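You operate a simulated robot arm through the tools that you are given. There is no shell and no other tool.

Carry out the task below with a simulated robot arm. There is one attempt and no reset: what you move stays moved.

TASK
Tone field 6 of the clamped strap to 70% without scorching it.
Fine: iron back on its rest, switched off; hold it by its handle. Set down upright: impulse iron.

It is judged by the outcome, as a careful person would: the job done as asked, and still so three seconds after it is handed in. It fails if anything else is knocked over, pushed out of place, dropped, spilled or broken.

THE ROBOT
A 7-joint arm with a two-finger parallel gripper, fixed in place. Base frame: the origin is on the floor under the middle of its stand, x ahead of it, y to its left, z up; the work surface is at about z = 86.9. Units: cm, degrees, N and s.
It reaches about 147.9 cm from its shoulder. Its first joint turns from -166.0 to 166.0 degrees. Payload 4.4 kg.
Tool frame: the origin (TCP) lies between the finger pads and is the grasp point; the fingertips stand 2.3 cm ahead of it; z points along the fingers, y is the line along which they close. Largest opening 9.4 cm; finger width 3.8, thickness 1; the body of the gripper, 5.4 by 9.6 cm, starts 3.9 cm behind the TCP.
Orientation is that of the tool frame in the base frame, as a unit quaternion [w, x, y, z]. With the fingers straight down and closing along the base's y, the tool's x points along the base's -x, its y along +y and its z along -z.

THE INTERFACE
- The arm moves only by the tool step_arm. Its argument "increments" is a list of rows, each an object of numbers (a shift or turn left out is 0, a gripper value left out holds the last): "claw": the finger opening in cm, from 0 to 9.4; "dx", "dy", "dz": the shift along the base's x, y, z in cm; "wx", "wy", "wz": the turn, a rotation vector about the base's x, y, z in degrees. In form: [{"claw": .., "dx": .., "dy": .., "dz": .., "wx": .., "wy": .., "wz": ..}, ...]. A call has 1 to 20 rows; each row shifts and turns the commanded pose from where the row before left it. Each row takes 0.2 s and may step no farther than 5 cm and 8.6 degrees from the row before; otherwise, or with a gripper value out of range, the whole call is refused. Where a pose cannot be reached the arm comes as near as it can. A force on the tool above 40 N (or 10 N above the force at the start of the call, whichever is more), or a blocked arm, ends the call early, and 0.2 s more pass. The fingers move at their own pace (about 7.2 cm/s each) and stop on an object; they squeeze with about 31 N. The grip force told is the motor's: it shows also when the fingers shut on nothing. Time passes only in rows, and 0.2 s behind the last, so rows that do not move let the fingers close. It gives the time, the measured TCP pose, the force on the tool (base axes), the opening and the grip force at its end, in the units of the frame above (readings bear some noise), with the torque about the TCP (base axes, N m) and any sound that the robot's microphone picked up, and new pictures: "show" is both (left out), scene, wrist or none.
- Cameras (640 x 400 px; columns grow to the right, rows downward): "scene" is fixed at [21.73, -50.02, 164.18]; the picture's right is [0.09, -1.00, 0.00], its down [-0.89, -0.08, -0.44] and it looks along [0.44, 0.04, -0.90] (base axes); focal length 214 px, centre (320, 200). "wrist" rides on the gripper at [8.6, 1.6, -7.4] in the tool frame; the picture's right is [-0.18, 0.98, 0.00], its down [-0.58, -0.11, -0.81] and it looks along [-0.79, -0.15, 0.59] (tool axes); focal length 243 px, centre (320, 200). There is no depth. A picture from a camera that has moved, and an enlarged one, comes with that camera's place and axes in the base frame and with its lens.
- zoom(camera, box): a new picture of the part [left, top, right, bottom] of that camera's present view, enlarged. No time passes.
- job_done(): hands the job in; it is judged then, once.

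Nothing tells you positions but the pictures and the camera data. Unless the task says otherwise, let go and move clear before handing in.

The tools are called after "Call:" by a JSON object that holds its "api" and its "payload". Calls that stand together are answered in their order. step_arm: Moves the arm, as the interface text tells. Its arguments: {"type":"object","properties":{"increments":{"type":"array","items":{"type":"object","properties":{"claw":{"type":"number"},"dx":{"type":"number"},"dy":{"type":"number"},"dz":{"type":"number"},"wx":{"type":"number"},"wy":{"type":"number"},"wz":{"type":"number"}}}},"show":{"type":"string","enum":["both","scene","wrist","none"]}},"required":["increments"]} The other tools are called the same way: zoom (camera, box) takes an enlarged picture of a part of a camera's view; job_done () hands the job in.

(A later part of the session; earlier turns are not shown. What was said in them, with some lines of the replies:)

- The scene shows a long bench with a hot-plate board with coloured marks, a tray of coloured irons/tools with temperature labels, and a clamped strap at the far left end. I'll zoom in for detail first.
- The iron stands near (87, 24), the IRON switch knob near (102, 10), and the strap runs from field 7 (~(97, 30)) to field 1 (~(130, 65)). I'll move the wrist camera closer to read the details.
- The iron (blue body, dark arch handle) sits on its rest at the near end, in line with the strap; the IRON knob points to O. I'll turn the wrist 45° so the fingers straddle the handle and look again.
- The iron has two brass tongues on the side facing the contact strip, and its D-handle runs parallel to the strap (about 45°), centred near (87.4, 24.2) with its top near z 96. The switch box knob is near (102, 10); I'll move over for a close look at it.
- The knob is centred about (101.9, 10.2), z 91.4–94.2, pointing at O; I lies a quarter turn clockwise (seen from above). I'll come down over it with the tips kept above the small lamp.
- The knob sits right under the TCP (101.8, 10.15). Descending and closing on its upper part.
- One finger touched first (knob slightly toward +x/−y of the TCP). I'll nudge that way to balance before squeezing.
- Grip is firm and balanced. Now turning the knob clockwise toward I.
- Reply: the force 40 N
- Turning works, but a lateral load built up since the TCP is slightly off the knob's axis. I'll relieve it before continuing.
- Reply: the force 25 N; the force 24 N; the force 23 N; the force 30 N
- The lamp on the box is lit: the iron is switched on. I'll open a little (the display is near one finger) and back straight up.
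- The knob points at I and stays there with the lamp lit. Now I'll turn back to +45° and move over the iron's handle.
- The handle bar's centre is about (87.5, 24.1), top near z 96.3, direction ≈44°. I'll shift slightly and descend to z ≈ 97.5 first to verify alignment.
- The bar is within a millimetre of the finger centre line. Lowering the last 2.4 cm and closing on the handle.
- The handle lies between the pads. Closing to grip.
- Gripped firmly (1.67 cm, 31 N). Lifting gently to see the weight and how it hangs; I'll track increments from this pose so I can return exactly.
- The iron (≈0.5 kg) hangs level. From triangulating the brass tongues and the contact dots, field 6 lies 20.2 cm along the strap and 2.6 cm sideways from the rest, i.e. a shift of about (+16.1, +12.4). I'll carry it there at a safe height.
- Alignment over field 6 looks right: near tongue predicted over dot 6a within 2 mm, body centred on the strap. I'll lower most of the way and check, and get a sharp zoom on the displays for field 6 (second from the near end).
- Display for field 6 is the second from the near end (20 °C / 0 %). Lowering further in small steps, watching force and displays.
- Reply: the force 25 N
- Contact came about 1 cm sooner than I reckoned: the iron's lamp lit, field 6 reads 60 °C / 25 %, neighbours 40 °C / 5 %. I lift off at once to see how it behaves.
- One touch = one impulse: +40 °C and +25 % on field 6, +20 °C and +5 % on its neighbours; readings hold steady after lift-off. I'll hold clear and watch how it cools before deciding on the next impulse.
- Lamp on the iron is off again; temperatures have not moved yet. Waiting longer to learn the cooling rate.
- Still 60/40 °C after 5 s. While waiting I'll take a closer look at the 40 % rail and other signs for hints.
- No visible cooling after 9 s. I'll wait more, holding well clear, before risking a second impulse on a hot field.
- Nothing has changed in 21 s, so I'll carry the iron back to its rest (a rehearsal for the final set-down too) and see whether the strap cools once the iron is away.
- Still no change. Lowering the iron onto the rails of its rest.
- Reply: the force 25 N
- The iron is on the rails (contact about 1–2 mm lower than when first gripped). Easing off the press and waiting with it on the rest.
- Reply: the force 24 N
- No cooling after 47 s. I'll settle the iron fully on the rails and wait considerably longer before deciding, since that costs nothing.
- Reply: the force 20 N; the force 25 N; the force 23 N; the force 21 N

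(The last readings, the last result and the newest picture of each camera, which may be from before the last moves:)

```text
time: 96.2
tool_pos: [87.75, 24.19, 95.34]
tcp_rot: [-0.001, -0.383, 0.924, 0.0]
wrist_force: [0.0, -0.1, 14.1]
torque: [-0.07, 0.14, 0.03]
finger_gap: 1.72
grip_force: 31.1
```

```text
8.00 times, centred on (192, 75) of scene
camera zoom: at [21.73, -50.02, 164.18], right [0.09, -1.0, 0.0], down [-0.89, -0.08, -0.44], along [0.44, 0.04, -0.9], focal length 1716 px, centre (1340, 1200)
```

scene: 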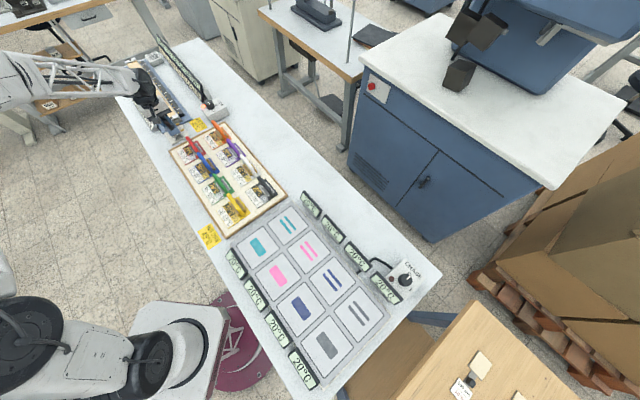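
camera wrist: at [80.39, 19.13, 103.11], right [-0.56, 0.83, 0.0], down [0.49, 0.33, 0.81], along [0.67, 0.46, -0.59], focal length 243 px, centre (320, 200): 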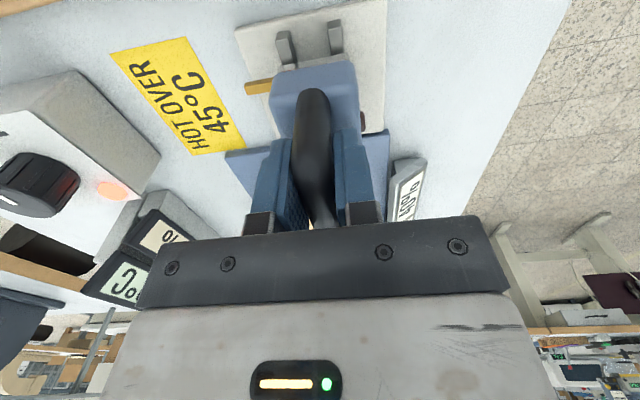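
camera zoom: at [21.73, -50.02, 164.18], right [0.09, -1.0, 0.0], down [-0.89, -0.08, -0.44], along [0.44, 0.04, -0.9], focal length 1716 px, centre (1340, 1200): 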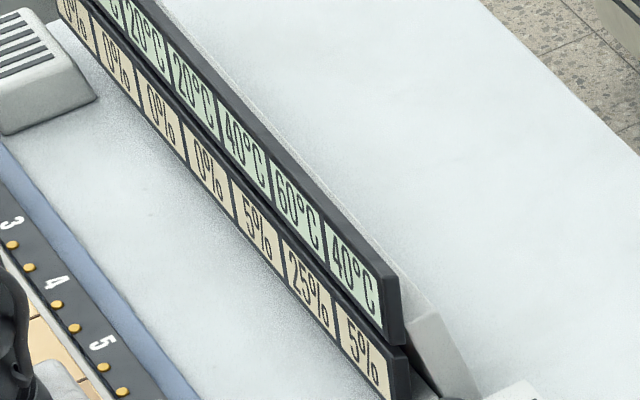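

A minute later nothing cools, so the strap's state only changes with impulses. The next careful step is a single brief tap on field 6, then read the displays before anything else. Lifting and carrying the iron back over field 6.

Call:
{"api": "step_arm", "payload": {"increments": [{"dz": 0.65}, {"dz": 1.5}, {"dz": 3.0}, {"dx": 2.0, "dy": 1.5}, {"dx": 3.0, "dy": 2.3}, {"dx": 3.0, "dy": 2.3}, {"dx": 3.0, "dy": 2.3}, {"dx": 3.0, "dy": 2.3}, {"dx": 2.1, "dy": 1.7}, {}, {"dz": -1.5}, {"dz": -1.0}, {"dz": -0.3}, {}], "show": "both"}}

Call:
{"api": "zoom", "payload": {"camera": "wrist", "box": [200, 0, 400, 140]}}

Call:
{"api": "zoom", "payload": {"camera": "scene", "box": [130, 60, 220, 120]}}

```text
time: 99.2
tool_pos: [103.75, 36.49, 97.55]
tcp_rot: [0.001, -0.382, 0.924, 0.0]
wrist_force: [0.1, -0.6, -5.6]
torque: [-0.04, 0.0, -0.02]
finger_gap: 1.67
grip_force: 31.5
camera wrist: at [96.46, 31.59, 104.99], right [-0.56, 0.83, 0.0], down [0.49, 0.33, 0.81], along [0.67, 0.46, -0.59], focal length 243 px, centre (320, 200)
```

scene: 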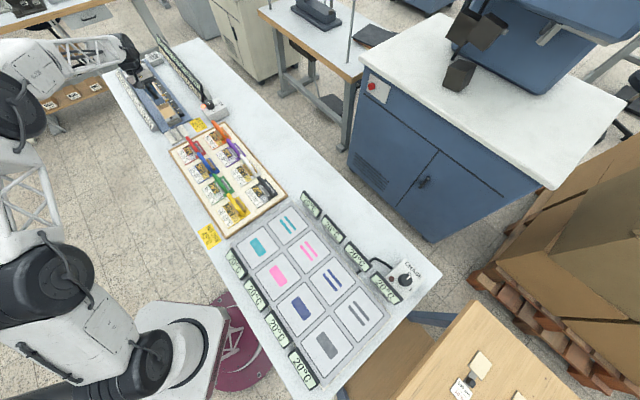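
wrist: 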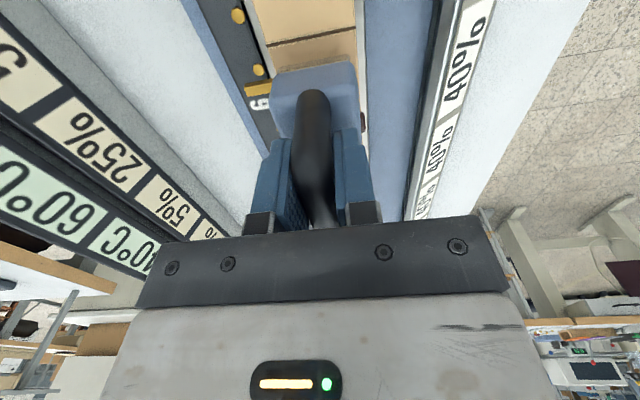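

```text
2.86 times, centred on (300, 70) of wrist
camera zoom: at [96.46, 31.59, 104.99], right [-0.56, 0.83, 0.0], down [0.49, 0.33, 0.81], along [0.67, 0.46, -0.59], focal length 693 px, centre (377, 571)
```

zoom: 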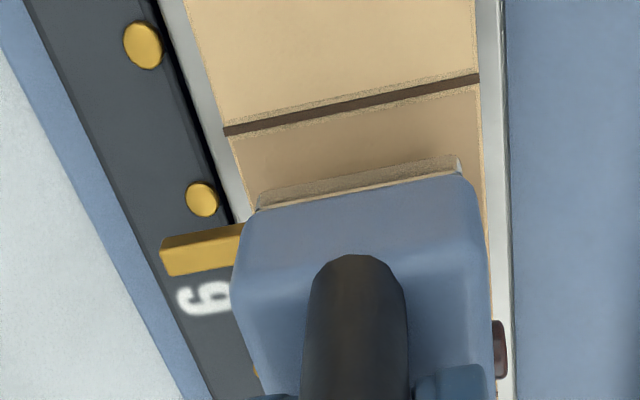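

```text
6.67 times, centred on (175, 90) of scene
camera zoom: at [21.73, -50.02, 164.18], right [0.09, -1.0, 0.0], down [-0.89, -0.08, -0.44], along [0.44, 0.04, -0.9], focal length 1430 px, centre (1287, 933)
```

zoom: 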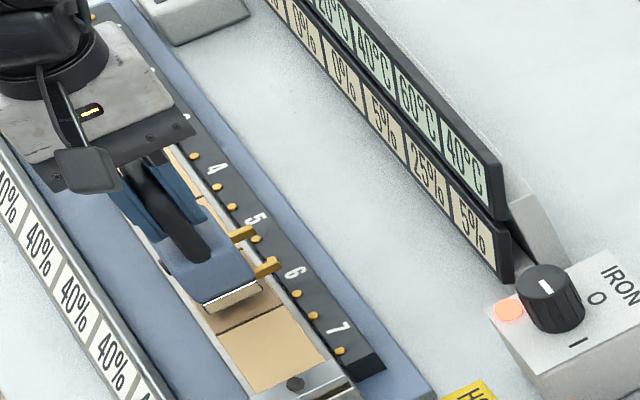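

Alignment over field 6 is as before. One brief tap (down and straight back up), then read the displays.

Call:
{"api": "step_arm", "payload": {"increments": [{"dz": -0.6}, {"dz": -0.5}, {"dz": 1.3}], "show": "wrist"}}

Call:
{"api": "zoom", "payload": {"camera": "scene", "box": [130, 60, 220, 120]}}

Call:
{"api": "zoom", "payload": {"camera": "scene", "box": [170, 50, 215, 100]}}

```text
time: 100.0
tool_pos: [103.78, 36.55, 97.82]
tcp_rot: [0.0, -0.383, 0.924, -0.001]
wrist_force: [-0.5, 0.4, -5.2]
torque: [0.0, -0.01, -0.01]
finger_gap: 1.7
grip_force: 30.9
camera wrist: at [96.47, 31.57, 105.13], right [-0.56, 0.83, 0.0], down [0.49, 0.33, 0.81], along [0.67, 0.46, -0.59], focal length 243 px, centre (320, 200)
```

wrist: 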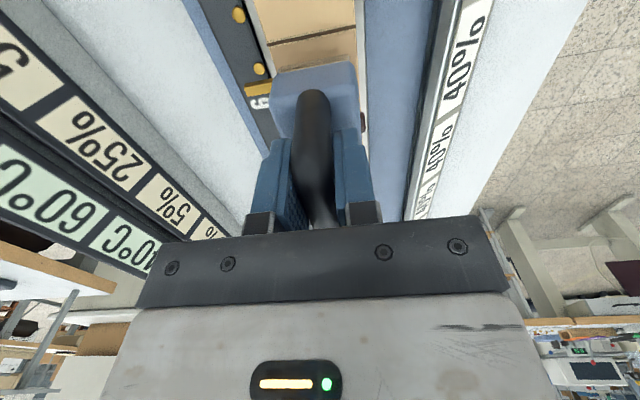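

```text
6.67 times, centred on (175, 90) of scene
camera zoom: at [21.73, -50.02, 164.18], right [0.09, -1.0, 0.0], down [-0.89, -0.08, -0.44], along [0.44, 0.04, -0.9], focal length 1430 px, centre (1287, 933)
```

zoom: 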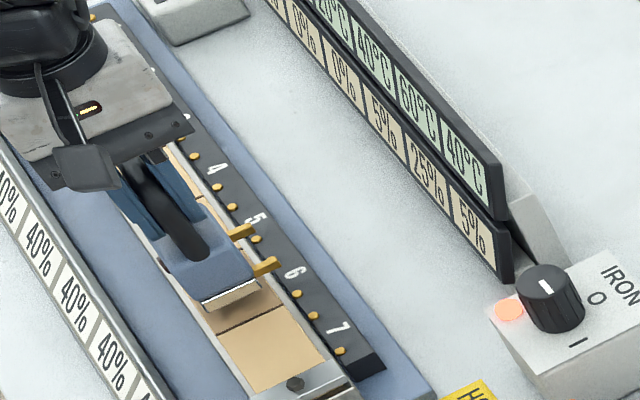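

```text
8.00 times, centred on (192, 75) of scene
camera zoom: at [21.73, -50.02, 164.18], right [0.09, -1.0, 0.0], down [-0.89, -0.08, -0.44], along [0.44, 0.04, -0.9], focal length 1716 px, centre (1340, 1200)
```

zoom: 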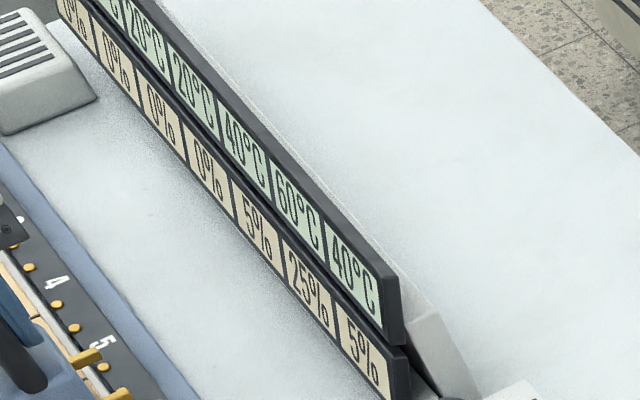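

The tap was too short: no impulse fired (lamp dark, displays unchanged). I'll press gently and hold just long enough for it to fire, checking straight away.

Call:
{"api": "step_arm", "payload": {"increments": [{"dz": -0.7}, {"dz": -0.5}], "show": "wrist"}}

Call:
{"api": "zoom", "payload": {"camera": "scene", "box": [130, 60, 220, 120]}}

```text
time: 100.6
tool_pos: [103.77, 36.59, 96.81]
tcp_rot: [0.0, -0.383, 0.924, 0.0]
wrist_force: [-4.4, -1.0, 3.7]
torque: [-0.23, 0.44, -0.03]
finger_gap: 1.68
grip_force: 30.8
camera wrist: at [96.43, 31.55, 104.1], right [-0.56, 0.83, 0.0], down [0.49, 0.33, 0.81], along [0.67, 0.46, -0.59], focal length 243 px, centre (320, 200)
```

wrist: 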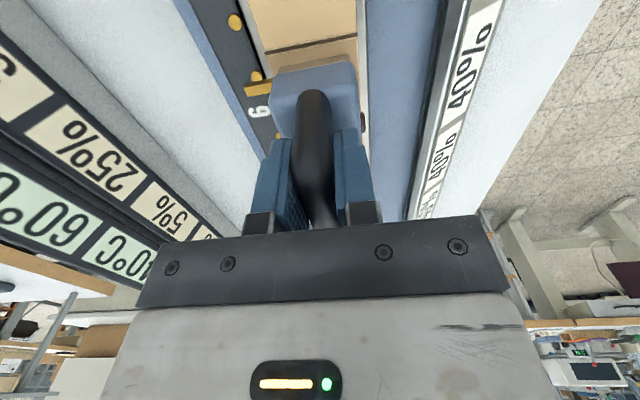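

```text
6.67 times, centred on (175, 90) of scene
camera zoom: at [21.73, -50.02, 164.18], right [0.09, -1.0, 0.0], down [-0.89, -0.08, -0.44], along [0.44, 0.04, -0.9], focal length 1430 px, centre (1287, 933)
```

zoom: 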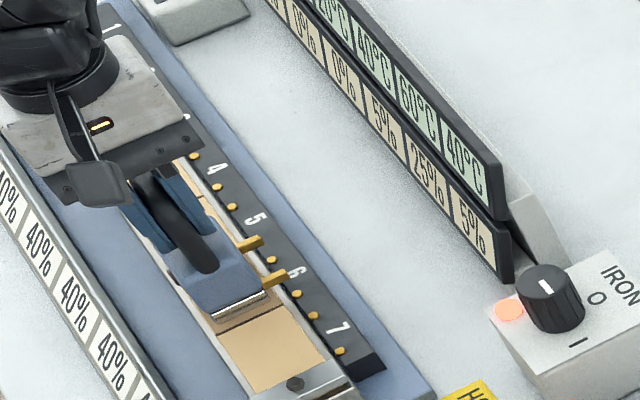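

Light contact (~9 N), no impulse yet. Holding one more moment.

Call:
{"api": "step_arm", "payload": {"increments": [{}], "show": "wrist"}}

Call:
{"api": "zoom", "payload": {"camera": "scene", "box": [130, 60, 220, 120]}}

```text
time: 101.0
tool_pos: [103.69, 36.59, 96.77]
tcp_rot: [0.001, -0.383, 0.924, 0.0]
wrist_force: [-3.0, -1.5, 8.9]
torque: [-0.36, 0.49, -0.06]
finger_gap: 1.71
grip_force: 30.9
camera wrist: at [96.43, 31.55, 104.09], right [-0.56, 0.83, 0.0], down [0.49, 0.33, 0.81], along [0.67, 0.46, -0.59], focal length 243 px, centre (320, 200)
```

wrist: 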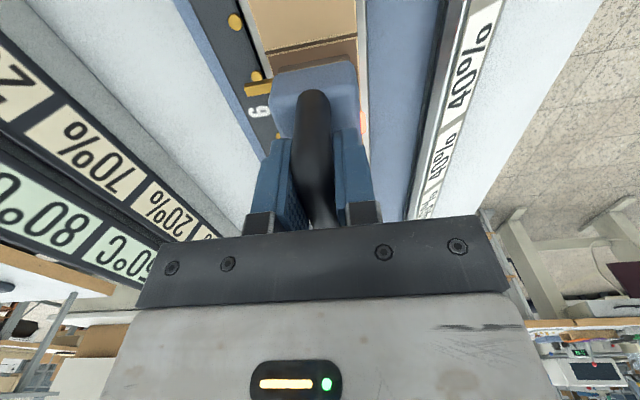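

```text
6.67 times, centred on (175, 90) of scene
camera zoom: at [21.73, -50.02, 164.18], right [0.09, -1.0, 0.0], down [-0.89, -0.08, -0.44], along [0.44, 0.04, -0.9], focal length 1430 px, centre (1287, 933)
```

zoom: 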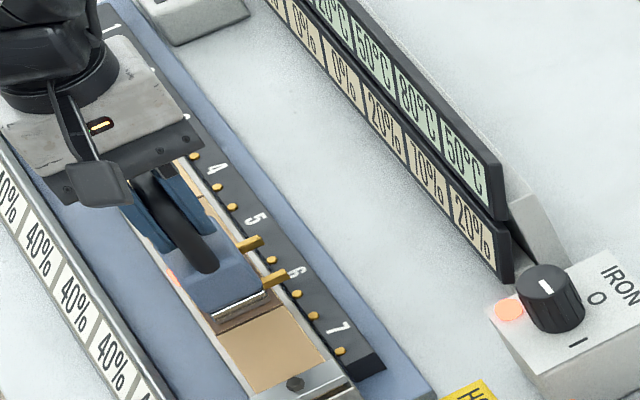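

Field 6 now reads exactly 70 % (80 °C), neighbours 20 % — well under 40 %. Lifting off immediately so no further impulse fires.

Call:
{"api": "step_arm", "payload": {"increments": [{"dz": 2.0}, {"dz": 1.8}], "show": "wrist"}}

Call:
{"api": "zoom", "payload": {"camera": "scene", "box": [170, 50, 215, 100]}}

```text
time: 101.6
tool_pos: [103.74, 36.53, 100.33]
tcp_rot: [0.001, -0.383, 0.924, 0.0]
wrist_force: [0.4, 0.4, -6.2]
torque: [-0.02, 0.02, 0.02]
finger_gap: 1.66
grip_force: 30.7
camera wrist: at [96.42, 31.56, 107.74], right [-0.56, 0.83, 0.0], down [0.49, 0.33, 0.81], along [0.67, 0.46, -0.59], focal length 243 px, centre (320, 200)
```

wrist: 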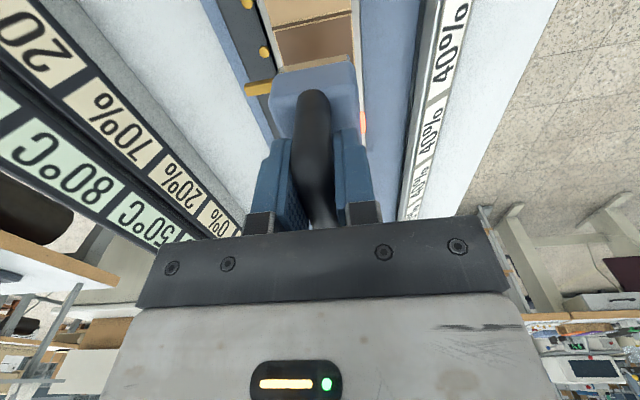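

```text
8.00 times, centred on (192, 75) of scene
camera zoom: at [21.73, -50.02, 164.18], right [0.09, -1.0, 0.0], down [-0.89, -0.08, -0.44], along [0.44, 0.04, -0.9], focal length 1716 px, centre (1340, 1200)
```

zoom: 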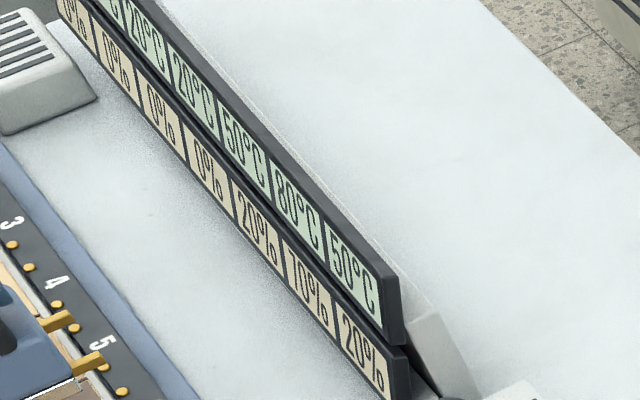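

Field 6 holds at 70 %. Now returning the iron to its rest.

Call:
{"api": "step_arm", "payload": {"increments": [{"dx": -2.1, "dy": -1.7}, {"dx": -3.0, "dy": -2.3}, {"dx": -3.0, "dy": -2.3}, {"dx": -3.0, "dy": -2.3}, {"dx": -3.0, "dy": -2.3}, {"dx": -2.0, "dy": -1.5}, {}, {"dz": -1.5}, {"dz": -1.5}, {"dz": -1.2}, {"dz": -0.5}, {}], "show": "both"}}

Call:
{"api": "zoom", "payload": {"camera": "wrist", "box": [200, 0, 400, 140]}}

Call:
{"api": "zoom", "payload": {"camera": "scene", "box": [140, 80, 210, 150]}}

```text
time: 104.2
tool_pos: [87.58, 24.16, 95.7]
tcp_rot: [0.0, -0.383, 0.924, -0.001]
wrist_force: [0.3, 0.0, -5.7]
torque: [-0.03, 0.03, -0.03]
finger_gap: 1.68
grip_force: 30.5
camera wrist: at [80.38, 19.19, 103.15], right [-0.56, 0.83, 0.0], down [0.49, 0.33, 0.81], along [0.67, 0.46, -0.59], focal length 243 px, centre (320, 200)
```

scene: 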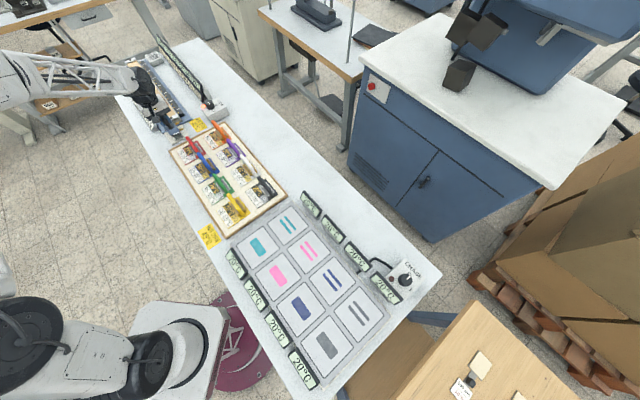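
wrist: 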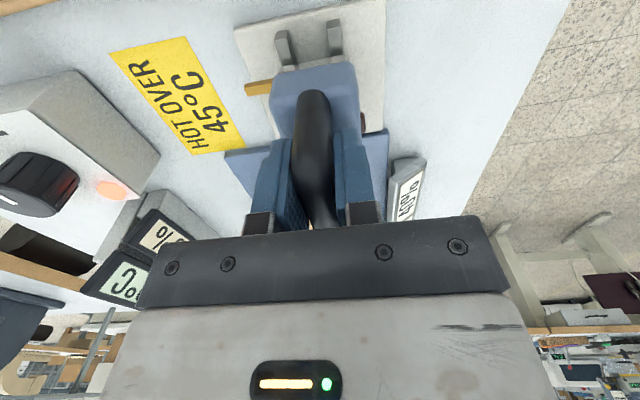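

```text
2.86 times, centred on (300, 70) of wrist
camera zoom: at [80.38, 19.19, 103.15], right [-0.56, 0.83, 0.0], down [0.49, 0.33, 0.81], along [0.67, 0.46, -0.59], focal length 693 px, centre (377, 571)
```

zoom: 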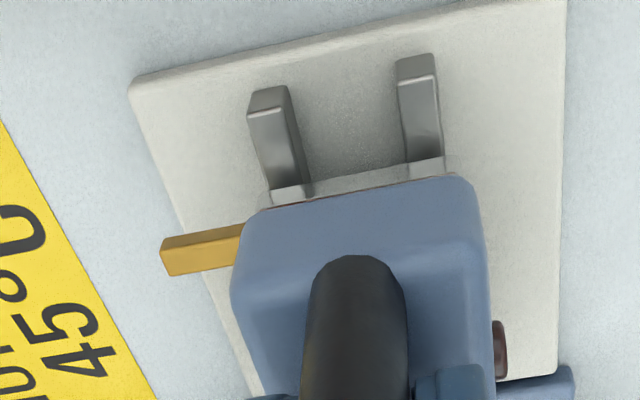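

```text
5.71 times, centred on (175, 115) of scene
camera zoom: at [21.73, -50.02, 164.18], right [0.09, -1.0, 0.0], down [-0.89, -0.08, -0.44], along [0.44, 0.04, -0.9], focal length 1226 px, centre (1149, 686)
```

zoom: 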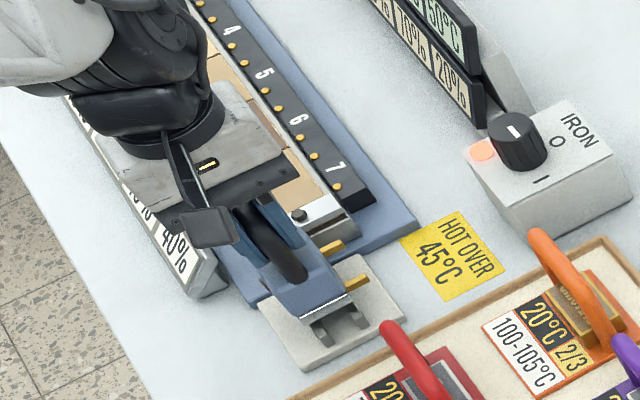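

Call:
{"api": "step_arm", "payload": {"increments": [{"dz": -0.2}, {"dz": -0.15}, {"dz": -0.05}], "show": "none"}}

Call:
{"api": "step_arm", "payload": {"increments": [{"dz": -0.06}], "show": "none"}}

```text
time: 105.0
tool_pos: [87.55, 24.07, 95.33]
tcp_rot: [0.0, -0.383, 0.924, 0.0]
wrist_force: [0.4, 0.3, -5.3]
torque: [-0.01, -0.01, -0.01]
finger_gap: 1.66
grip_force: 30.8
```

```text
time: 105.4
tool_pos: [87.72, 24.21, 95.35]
tcp_rot: [0.0, -0.382, 0.924, 0.0]
wrist_force: [-1.6, -1.1, -1.3]
torque: [0.08, 0.07, 0.02]
finger_gap: 1.72
grip_force: 30.9
```

Now supported by the rails. A hair lower, then release slowly.

Call:
{"api": "step_arm", "payload": {"increments": [{"dz": -0.05}, {"claw": 1.9}, {"claw": 2.3}, {"claw": 3.5}, {"claw": 5.5}, {"claw": 6.5}, {}], "show": "both"}}

Call:
{"api": "zoom", "payload": {"camera": "wrist", "box": [200, 30, 440, 220]}}

Call:
{"api": "zoom", "payload": {"camera": "scene", "box": [140, 80, 210, 150]}}

```text
time: 107.0
tool_pos: [87.68, 24.1, 95.26]
tcp_rot: [0.0, -0.382, 0.924, 0.0]
wrist_force: [0.0, 0.0, -0.2]
torque: [0.01, 0.02, 0.02]
finger_gap: 6.47
grip_force: 0.1
camera wrist: at [80.33, 19.18, 102.63], right [-0.56, 0.83, 0.0], down [0.49, 0.33, 0.81], along [0.67, 0.46, -0.59], focal length 243 px, centre (320, 200)
```

scene: 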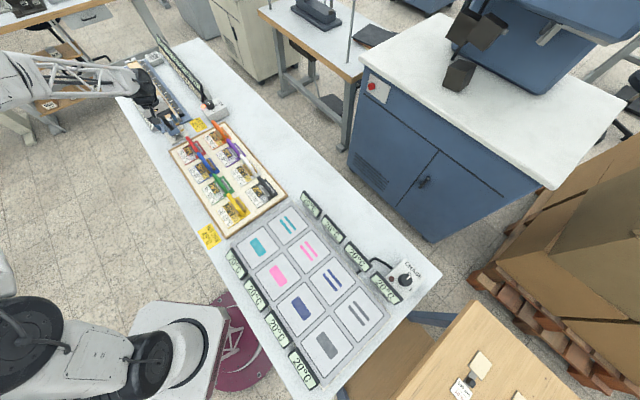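
wrist: 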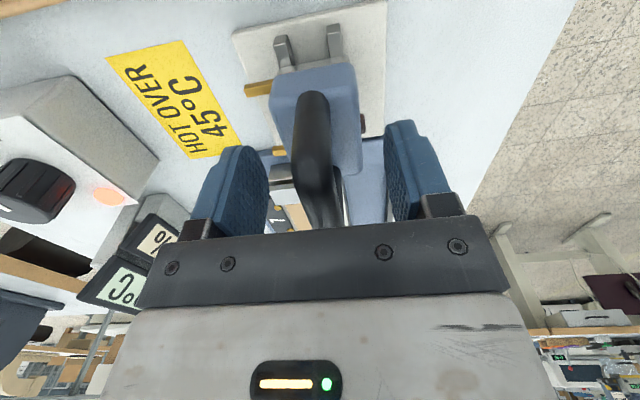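

```text
2.11 times, centred on (320, 125) of wrist
camera zoom: at [80.33, 19.18, 102.63], right [-0.56, 0.83, 0.0], down [0.49, 0.33, 0.81], along [0.67, 0.46, -0.59], focal length 511 px, centre (320, 358)
```

zoom: 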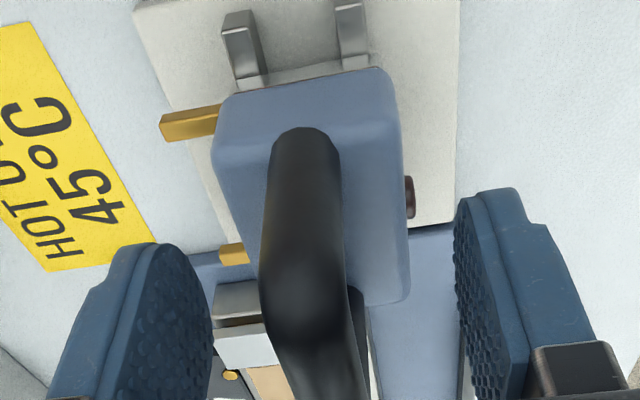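

```text
5.71 times, centred on (175, 115) of scene
camera zoom: at [21.73, -50.02, 164.18], right [0.09, -1.0, 0.0], down [-0.89, -0.08, -0.44], along [0.44, 0.04, -0.9], focal length 1226 px, centre (1149, 686)
```

zoom: 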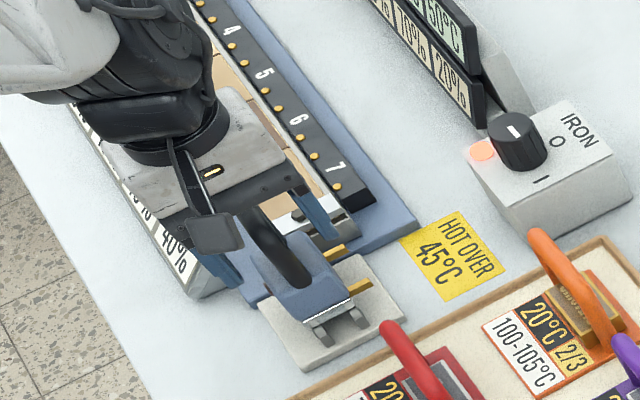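

The iron stands upright on its rest. Backing straight up, then over to the switch knob with the wrist turned to −45° (reverse of before).

Call:
{"api": "step_arm", "payload": {"increments": [{"dz": 1.5}, {"dz": 2.5}, {"dz": 3.5}, {"dz": 4.2}, {"wz": -7.5, "dx": 0.3, "dy": -1.3}, {"wz": -7.5, "dx": 0.7, "dy": -1.3}, {"wz": -7.5, "dx": 1, "dy": -1.3}, {"wz": -7.5, "dx": 1, "dy": -1.3}, {"wz": -7.5, "dx": 1.5, "dy": -1.3}, {"wz": -7.5, "dx": 1.5, "dy": -1.3}, {"wz": -7.5, "dx": 1.5, "dy": -1.3}, {"wz": -7.5, "dx": 1.5, "dy": -1.3}, {"wz": -7.5, "dx": 1.5, "dy": -1.3}, {"wz": -7.5, "dx": 1.5, "dy": -1.0}, {"wz": -7.5, "dx": 1.5, "dy": -0.7, "claw": 5.2}, {"wz": -7.5, "dx": 0.9, "dy": -0.4}, {}], "show": "both"}}

Call:
{"api": "zoom", "payload": {"camera": "scene", "box": [120, 60, 220, 150]}}

Call:
{"api": "zoom", "payload": {"camera": "wrist", "box": [230, 0, 430, 140]}}

```text
time: 110.6
tool_pos: [102.01, 10.36, 106.98]
tcp_rot: [0.0, 0.383, 0.924, 0.0]
wrist_force: [0.1, -0.1, -0.3]
torque: [-0.03, 0.01, -0.01]
finger_gap: 5.18
grip_force: 0.1
camera wrist: at [97.06, 17.58, 114.34], right [0.83, 0.56, 0.0], down [0.33, -0.49, 0.81], along [0.45, -0.67, -0.59], focal length 243 px, centre (320, 200)
```

scene: 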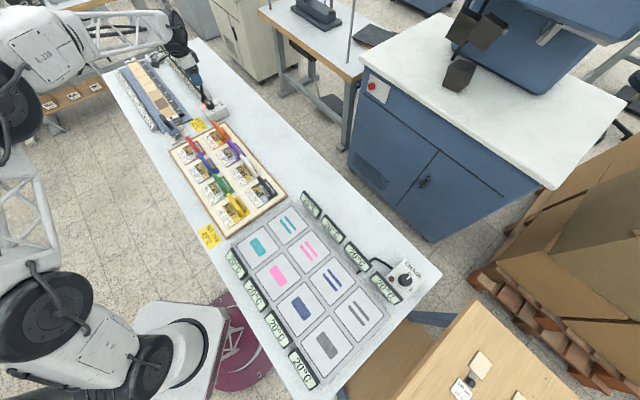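
wrist: 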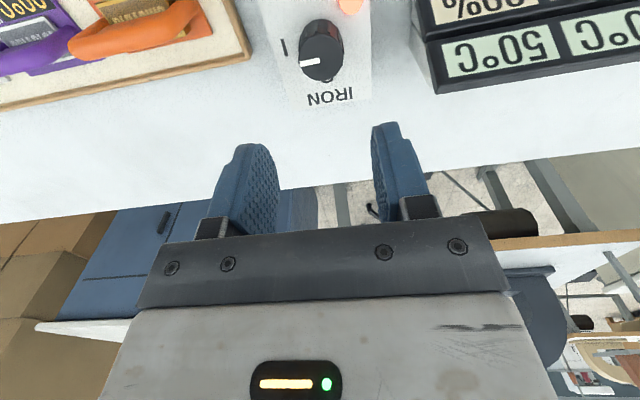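

```text
4.44 times, centred on (170, 105) of scene
camera zoom: at [21.73, -50.02, 164.18], right [0.09, -1.0, 0.0], down [-0.89, -0.08, -0.44], along [0.44, 0.04, -0.9], focal length 953 px, centre (987, 622)
```

zoom: 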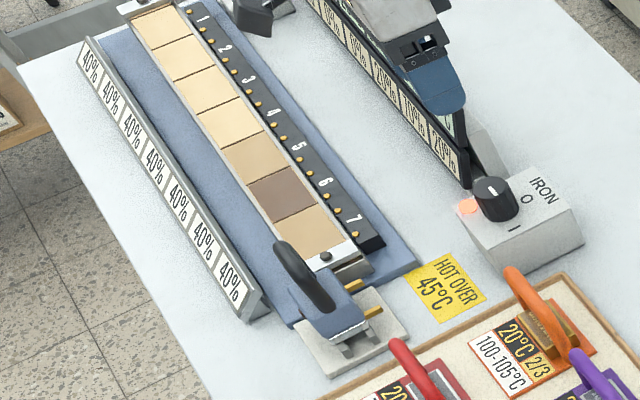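

```text
2.86 times, centred on (330, 70) of wrist
camera zoom: at [97.06, 17.58, 114.34], right [0.83, 0.56, 0.0], down [0.33, -0.49, 0.81], along [0.45, -0.67, -0.59], focal length 693 px, centre (291, 571)
```

zoom: 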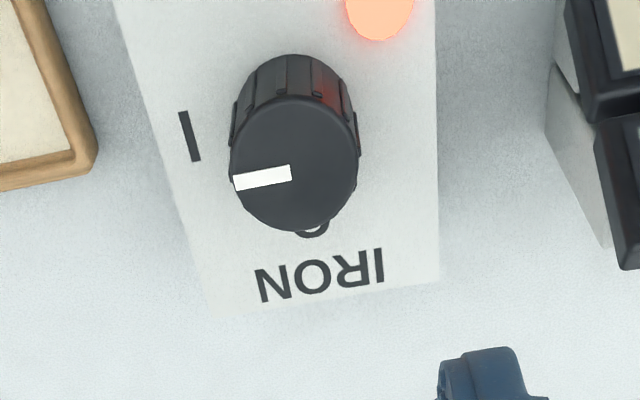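

Field 6 is visibly brown, the iron is on its rest. The knob is right under the TCP (102.0, 10.4). Descending with the narrow opening and gripping.

Call:
{"api": "step_arm", "payload": {"increments": [{"dz": -4}, {"dz": -3.5}, {"dz": -2.5}, {"dz": -1.8}, {}], "show": "wrist"}}

Call:
{"api": "step_arm", "payload": {"increments": [{"claw": 4.2}, {"claw": 3.7}, {"claw": 3.6}], "show": "none"}}

```text
time: 111.8
tool_pos: [102.14, 10.29, 95.18]
tcp_rot: [0.0, 0.383, 0.924, 0.0]
wrist_force: [0.8, -0.3, 0.1]
torque: [0.0, 0.01, 0.01]
finger_gap: 5.16
grip_force: 0.1
camera wrist: at [97.07, 17.58, 102.51], right [0.83, 0.56, 0.0], down [0.33, -0.49, 0.81], along [0.46, -0.67, -0.59], focal length 243 px, centre (320, 200)
```

wrist: 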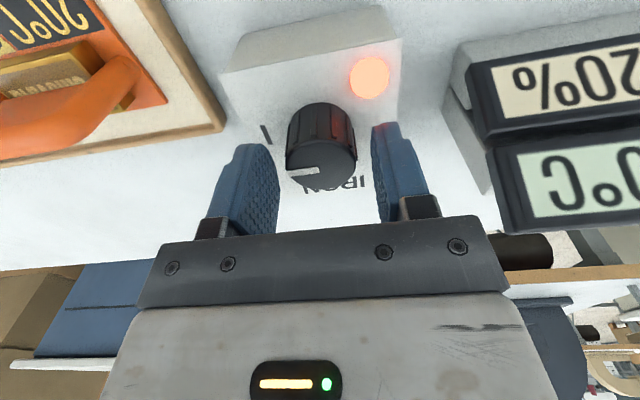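

```text
time: 112.6
tool_pos: [102.14, 10.31, 95.25]
tcp_rot: [0.0, 0.383, 0.924, -0.001]
wrist_force: [0.6, 0.2, -1.2]
torque: [0.0, -0.01, -0.01]
finger_gap: 3.61
grip_force: 0.5
```

Well centred (no side load). Squeezing and turning back toward O in small steps with force checks.

Call:
{"api": "step_arm", "payload": {"increments": [{"claw": 2.0}, {}], "show": "none"}}

Call:
{"api": "step_arm", "payload": {"increments": [{"wz": 7.5}, {"wz": 7.5}], "show": "none"}}

```text
time: 113.2
tool_pos: [102.09, 10.39, 95.15]
tcp_rot: [-0.001, 0.383, 0.924, 0.0]
wrist_force: [7.2, 3.3, -1.3]
torque: [0.05, -0.21, -0.01]
finger_gap: 3.51
grip_force: 44.7
```

```text
time: 113.8
tool_pos: [102.09, 10.42, 95.2]
tcp_rot: [0.0, 0.258, 0.966, 0.0]
wrist_force: [2.8, 1.8, 1.8]
torque: [-0.05, -0.33, -0.09]
finger_gap: 3.51
grip_force: 44.8
```

Call:
{"api": "step_arm", "payload": {"increments": [{"wz": 7.5}, {"wz": 7.5}], "show": "none"}}

Call:
{"api": "step_arm", "payload": {"increments": [{"wz": 7.5}, {"wz": 7.5}], "show": "wrist"}}

```text
time: 114.4
tool_pos: [102.02, 10.26, 95.17]
tcp_rot: [0.0, 0.129, 0.992, 0.0]
wrist_force: [3.8, -4.4, 0.1]
torque: [-0.07, -0.08, -0.01]
finger_gap: 3.51
grip_force: 44.6
```

```text
time: 115.0
tool_pos: [101.98, 10.24, 95.15]
tcp_rot: [0.0, 0.0, 1.0, -0.001]
wrist_force: [12.2, -10.7, -1.3]
torque: [-0.3, 0.15, -0.02]
finger_gap: 3.51
grip_force: 44.7
camera wrist: at [93.36, 11.87, 102.53], right [0.18, 0.98, 0.0], down [0.58, -0.11, 0.81], along [0.79, -0.15, -0.59], focal length 243 px, centre (320, 200)
```

wrist: 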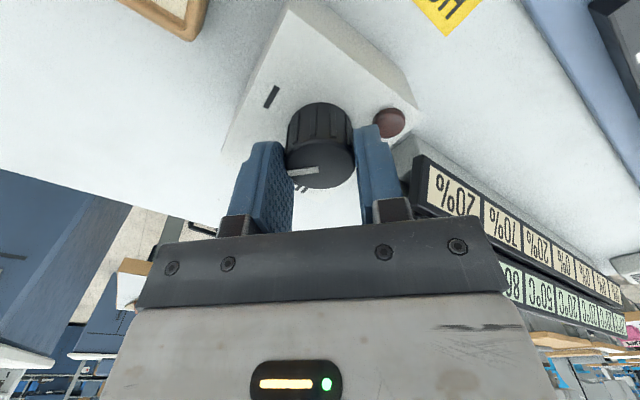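

The lamp is already off at mid-turn; continuing the full quarter turn back to O with a small side-load correction.

Call:
{"api": "step_arm", "payload": {"increments": [{"wz": 7.5, "dx": 0.05, "dy": -0.06}, {"wz": 7.5}], "show": "none"}}

Call:
{"api": "step_arm", "payload": {"increments": [{"wz": 7.5}, {"wz": 7.5}], "show": "none"}}

```text
time: 115.6
tool_pos: [102.05, 10.21, 95.06]
tcp_rot: [0.0, -0.132, 0.991, 0.001]
wrist_force: [-0.8, -15.8, 2.0]
torque: [-0.34, 0.02, 0.03]
finger_gap: 3.51
grip_force: 44.7
```

```text
time: 116.2
tool_pos: [102.06, 10.05, 95.17]
tcp_rot: [0.0, -0.26, 0.965, 0.0]
wrist_force: [-4.1, -24.9, 5.9]
torque: [-0.81, 0.6, 0.05]
finger_gap: 3.52
grip_force: 44.9
```

Call:
{"api": "step_arm", "payload": {"increments": [{"wz": 7.5, "dx": -0.03, "dy": -0.12}, {"wz": 7.5}], "show": "both"}}

Call:
{"api": "zoom", "payload": {"camera": "wrist", "box": [200, 40, 440, 220]}}

Call:
{"api": "zoom", "payload": {"camera": "scene", "box": [150, 60, 240, 150]}}

```text
time: 116.8
tool_pos: [102.03, 10.17, 95.25]
tcp_rot: [0.0, -0.384, 0.923, 0.0]
wrist_force: [4.6, -10.6, 3.2]
torque: [-0.13, -0.26, -0.06]
finger_gap: 3.49
grip_force: 45.2
camera wrist: at [94.79, 5.18, 102.52], right [-0.57, 0.82, 0.0], down [0.49, 0.33, 0.81], along [0.67, 0.46, -0.59], focal length 243 px, centre (320, 200)
```

scene: 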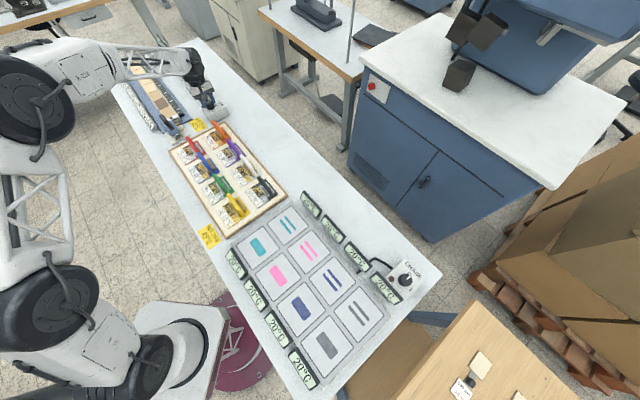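
wrist: 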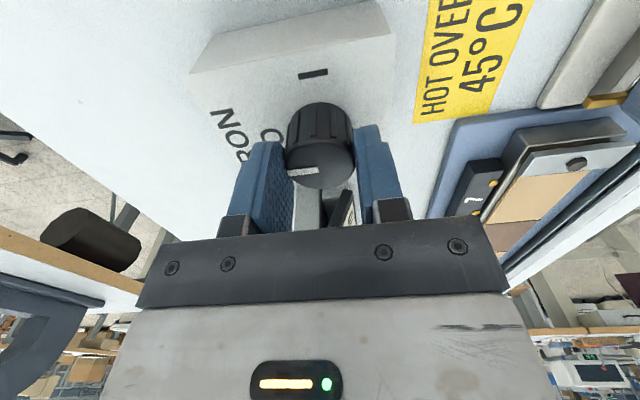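

```text
2.22 times, centred on (320, 130) of wrist
camera zoom: at [94.79, 5.18, 102.52], right [-0.57, 0.82, 0.0], down [0.49, 0.33, 0.81], along [0.67, 0.46, -0.59], focal length 539 px, centre (320, 356)
```

zoom: 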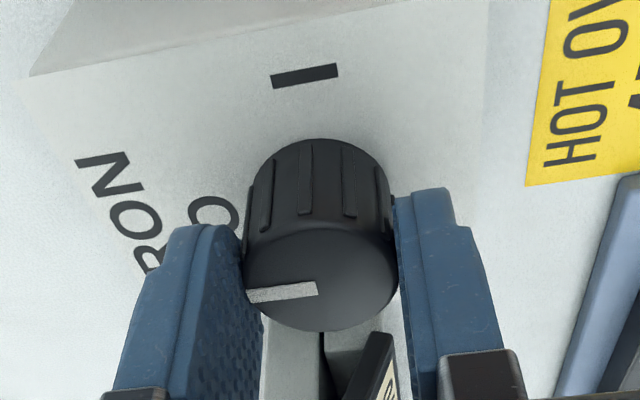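

```text
4.44 times, centred on (195, 105) of scene
camera zoom: at [21.73, -50.02, 164.18], right [0.09, -1.0, 0.0], down [-0.89, -0.08, -0.44], along [0.44, 0.04, -0.9], focal length 953 px, centre (876, 622)
```

zoom: 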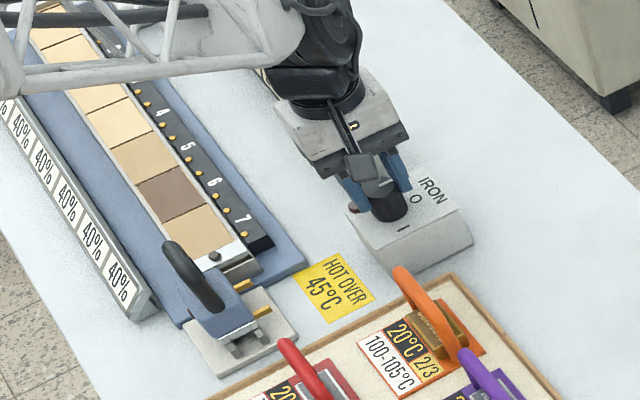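

The pointer is back at O. Opening and withdrawing straight up.

Call:
{"api": "step_arm", "payload": {"increments": [{"claw": 4.4}, {"claw": 5.4}, {"dz": 1.5}, {"dz": 2.5}, {"dz": 3.5}, {"dz": 3.5}, {"dx": -3, "dy": 0, "dz": 2}, {"dx": -4, "dz": 1}, {"dx": -4}, {}], "show": "both"}}

Call:
{"api": "zoom", "payload": {"camera": "scene", "box": [120, 50, 240, 150]}}

Call:
{"api": "zoom", "payload": {"camera": "wrist", "box": [200, 0, 500, 200]}}

Call:
{"api": "zoom", "payload": {"camera": "scene", "box": [170, 50, 240, 120]}}

```text
time: 119.0
tool_pos: [91.09, 10.24, 108.98]
tcp_rot: [0.0, -0.383, 0.924, 0.0]
wrist_force: [0.0, -0.2, -0.9]
torque: [0.0, 0.0, 0.02]
finger_gap: 5.41
grip_force: 0.1
camera wrist: at [83.73, 5.19, 116.46], right [-0.56, 0.83, 0.0], down [0.49, 0.33, 0.81], along [0.67, 0.46, -0.59], focal length 243 px, centre (320, 200)
```

scene: 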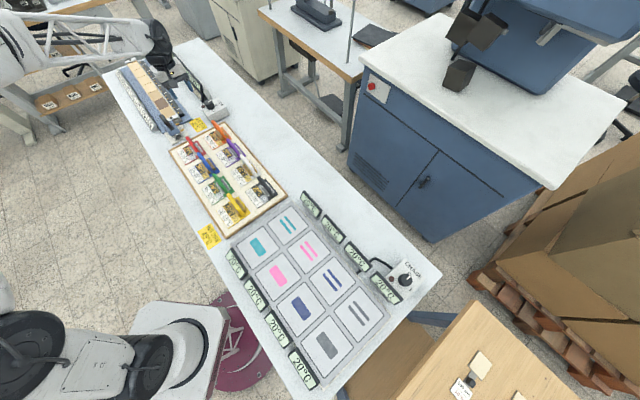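
wrist: 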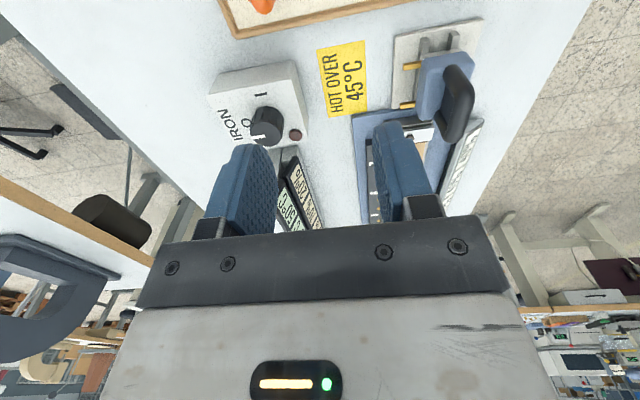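

```text
4.00 times, centred on (180, 100) of scene
camera zoom: at [21.73, -50.02, 164.18], right [0.09, -1.0, 0.0], down [-0.89, -0.08, -0.44], along [0.44, 0.04, -0.9], focal length 858 px, centre (880, 600)
```

zoom: 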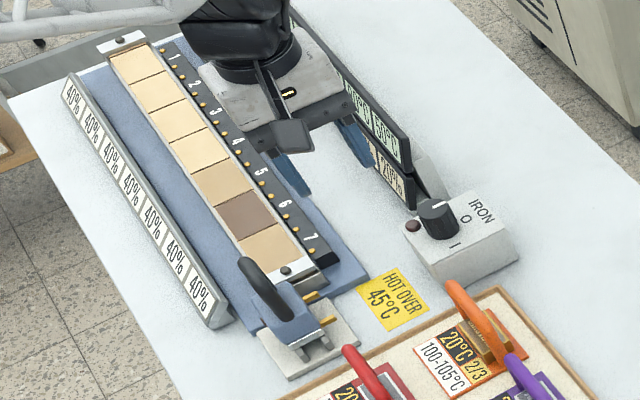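

```text
2.00 times, centred on (350, 100) of wrist
camera zoom: at [83.73, 5.19, 116.46], right [-0.56, 0.83, 0.0], down [0.49, 0.33, 0.81], along [0.67, 0.46, -0.59], focal length 485 px, centre (260, 400)
```

zoom: 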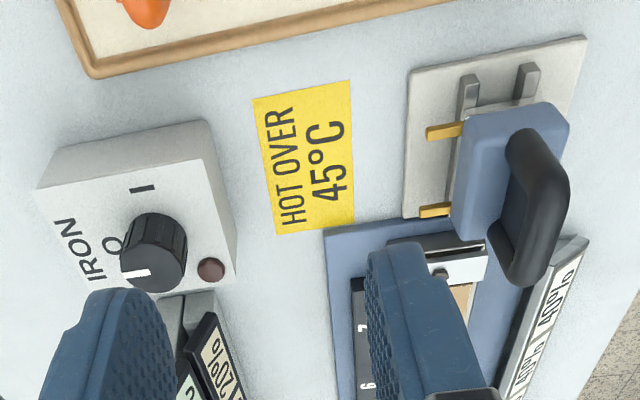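

```text
5.71 times, centred on (205, 85) of scene
camera zoom: at [21.73, -50.02, 164.18], right [0.09, -1.0, 0.0], down [-0.89, -0.08, -0.44], along [0.44, 0.04, -0.9], focal length 1226 px, centre (977, 857)
```

zoom: 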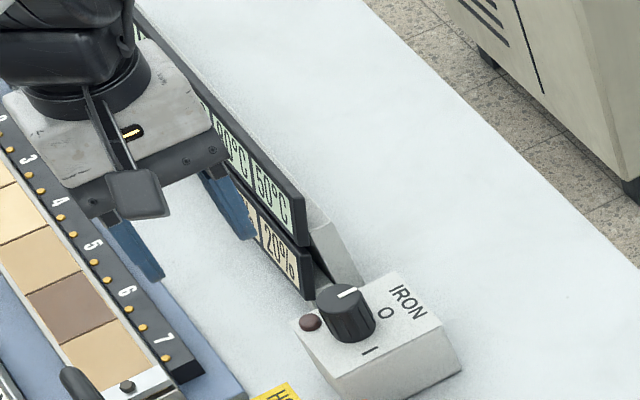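

Switch is off (lamp dark, pointer at O) and the iron stands on its rest. I'll move clear toward the start pose and do a final check of the displays.

Call:
{"api": "step_arm", "payload": {"increments": [{"dx": -3, "dy": 1, "dz": 2.5}, {"dx": -4, "dy": 1, "dz": 2.5}, {"dx": -4, "dy": 1, "dz": 2.5}, {"dx": -4, "dy": 1, "dz": 2}, {}], "show": "scene"}}

Call:
{"api": "zoom", "payload": {"camera": "scene", "box": [170, 50, 215, 100]}}

Call:
{"api": "zoom", "payload": {"camera": "scene", "box": [130, 70, 220, 150]}}

```text
time: 120.2
tool_pos: [76.02, 14.21, 118.62]
tcp_rot: [0.0, -0.383, 0.924, 0.0]
wrist_force: [0.0, -0.4, 0.3]
torque: [-0.01, -0.01, 0.0]
finger_gap: 5.41
grip_force: 0.0
```

scene: 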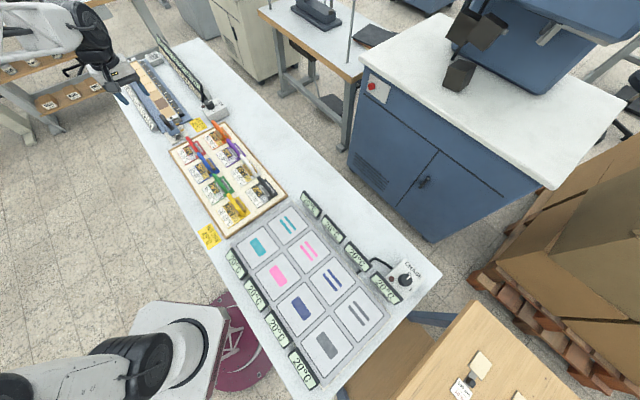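

```text
8.00 times, centred on (192, 75) of scene
camera zoom: at [21.73, -50.02, 164.18], right [0.09, -1.0, 0.0], down [-0.89, -0.08, -0.44], along [0.44, 0.04, -0.9], focal length 1716 px, centre (1340, 1200)
```

zoom: 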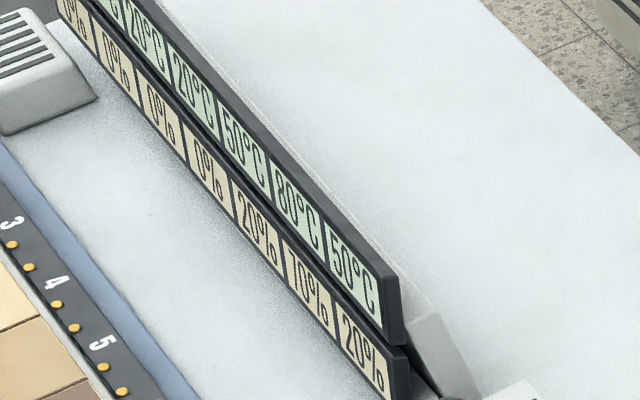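

```text
5.00 times, centred on (175, 110) of scene
camera zoom: at [21.73, -50.02, 164.18], right [0.09, -1.0, 0.0], down [-0.89, -0.08, -0.44], along [0.44, 0.04, -0.9], focal length 1072 px, centre (1045, 650)
```

zoom: 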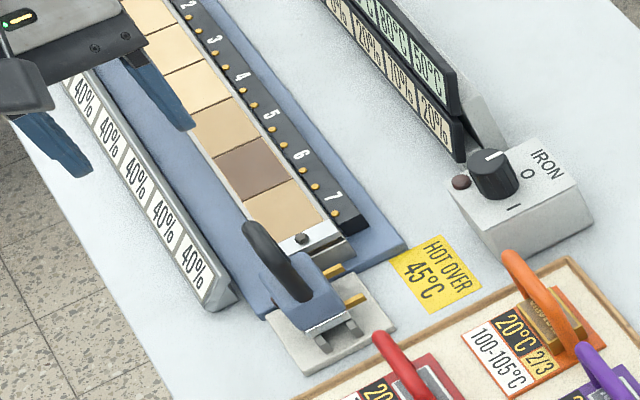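

Final check: field 6 reads 70 %, its neighbours 20 %, and nothing is scorched. The iron stands upright on its rest, the switch is at O with its lamp dark, and the arm is clear. Handing in.

Call:
{"api": "job_done", "payload": {}}

```text
The job is handed in.
```

Field 6 reads 70% and shows an even brown with no scorching. It took two impulses. The iron stands upright on its rest, and the switch is back at O with its lamp dark. I held the iron only by its handle, and nothing else was knocked or moved.

- **Neighbouring fields:** fields 5 and 7 each picked up 20% tone from heat spreading sideways, below the 40% shown on the rail beside the strap. Fields 1–4 still read 0%.
- **Still warm:** field 6 was last at 80 °C, with fields 5 and 7 at 50 °C. The strap showed no cooling while it sat, so treat those fields as hot.
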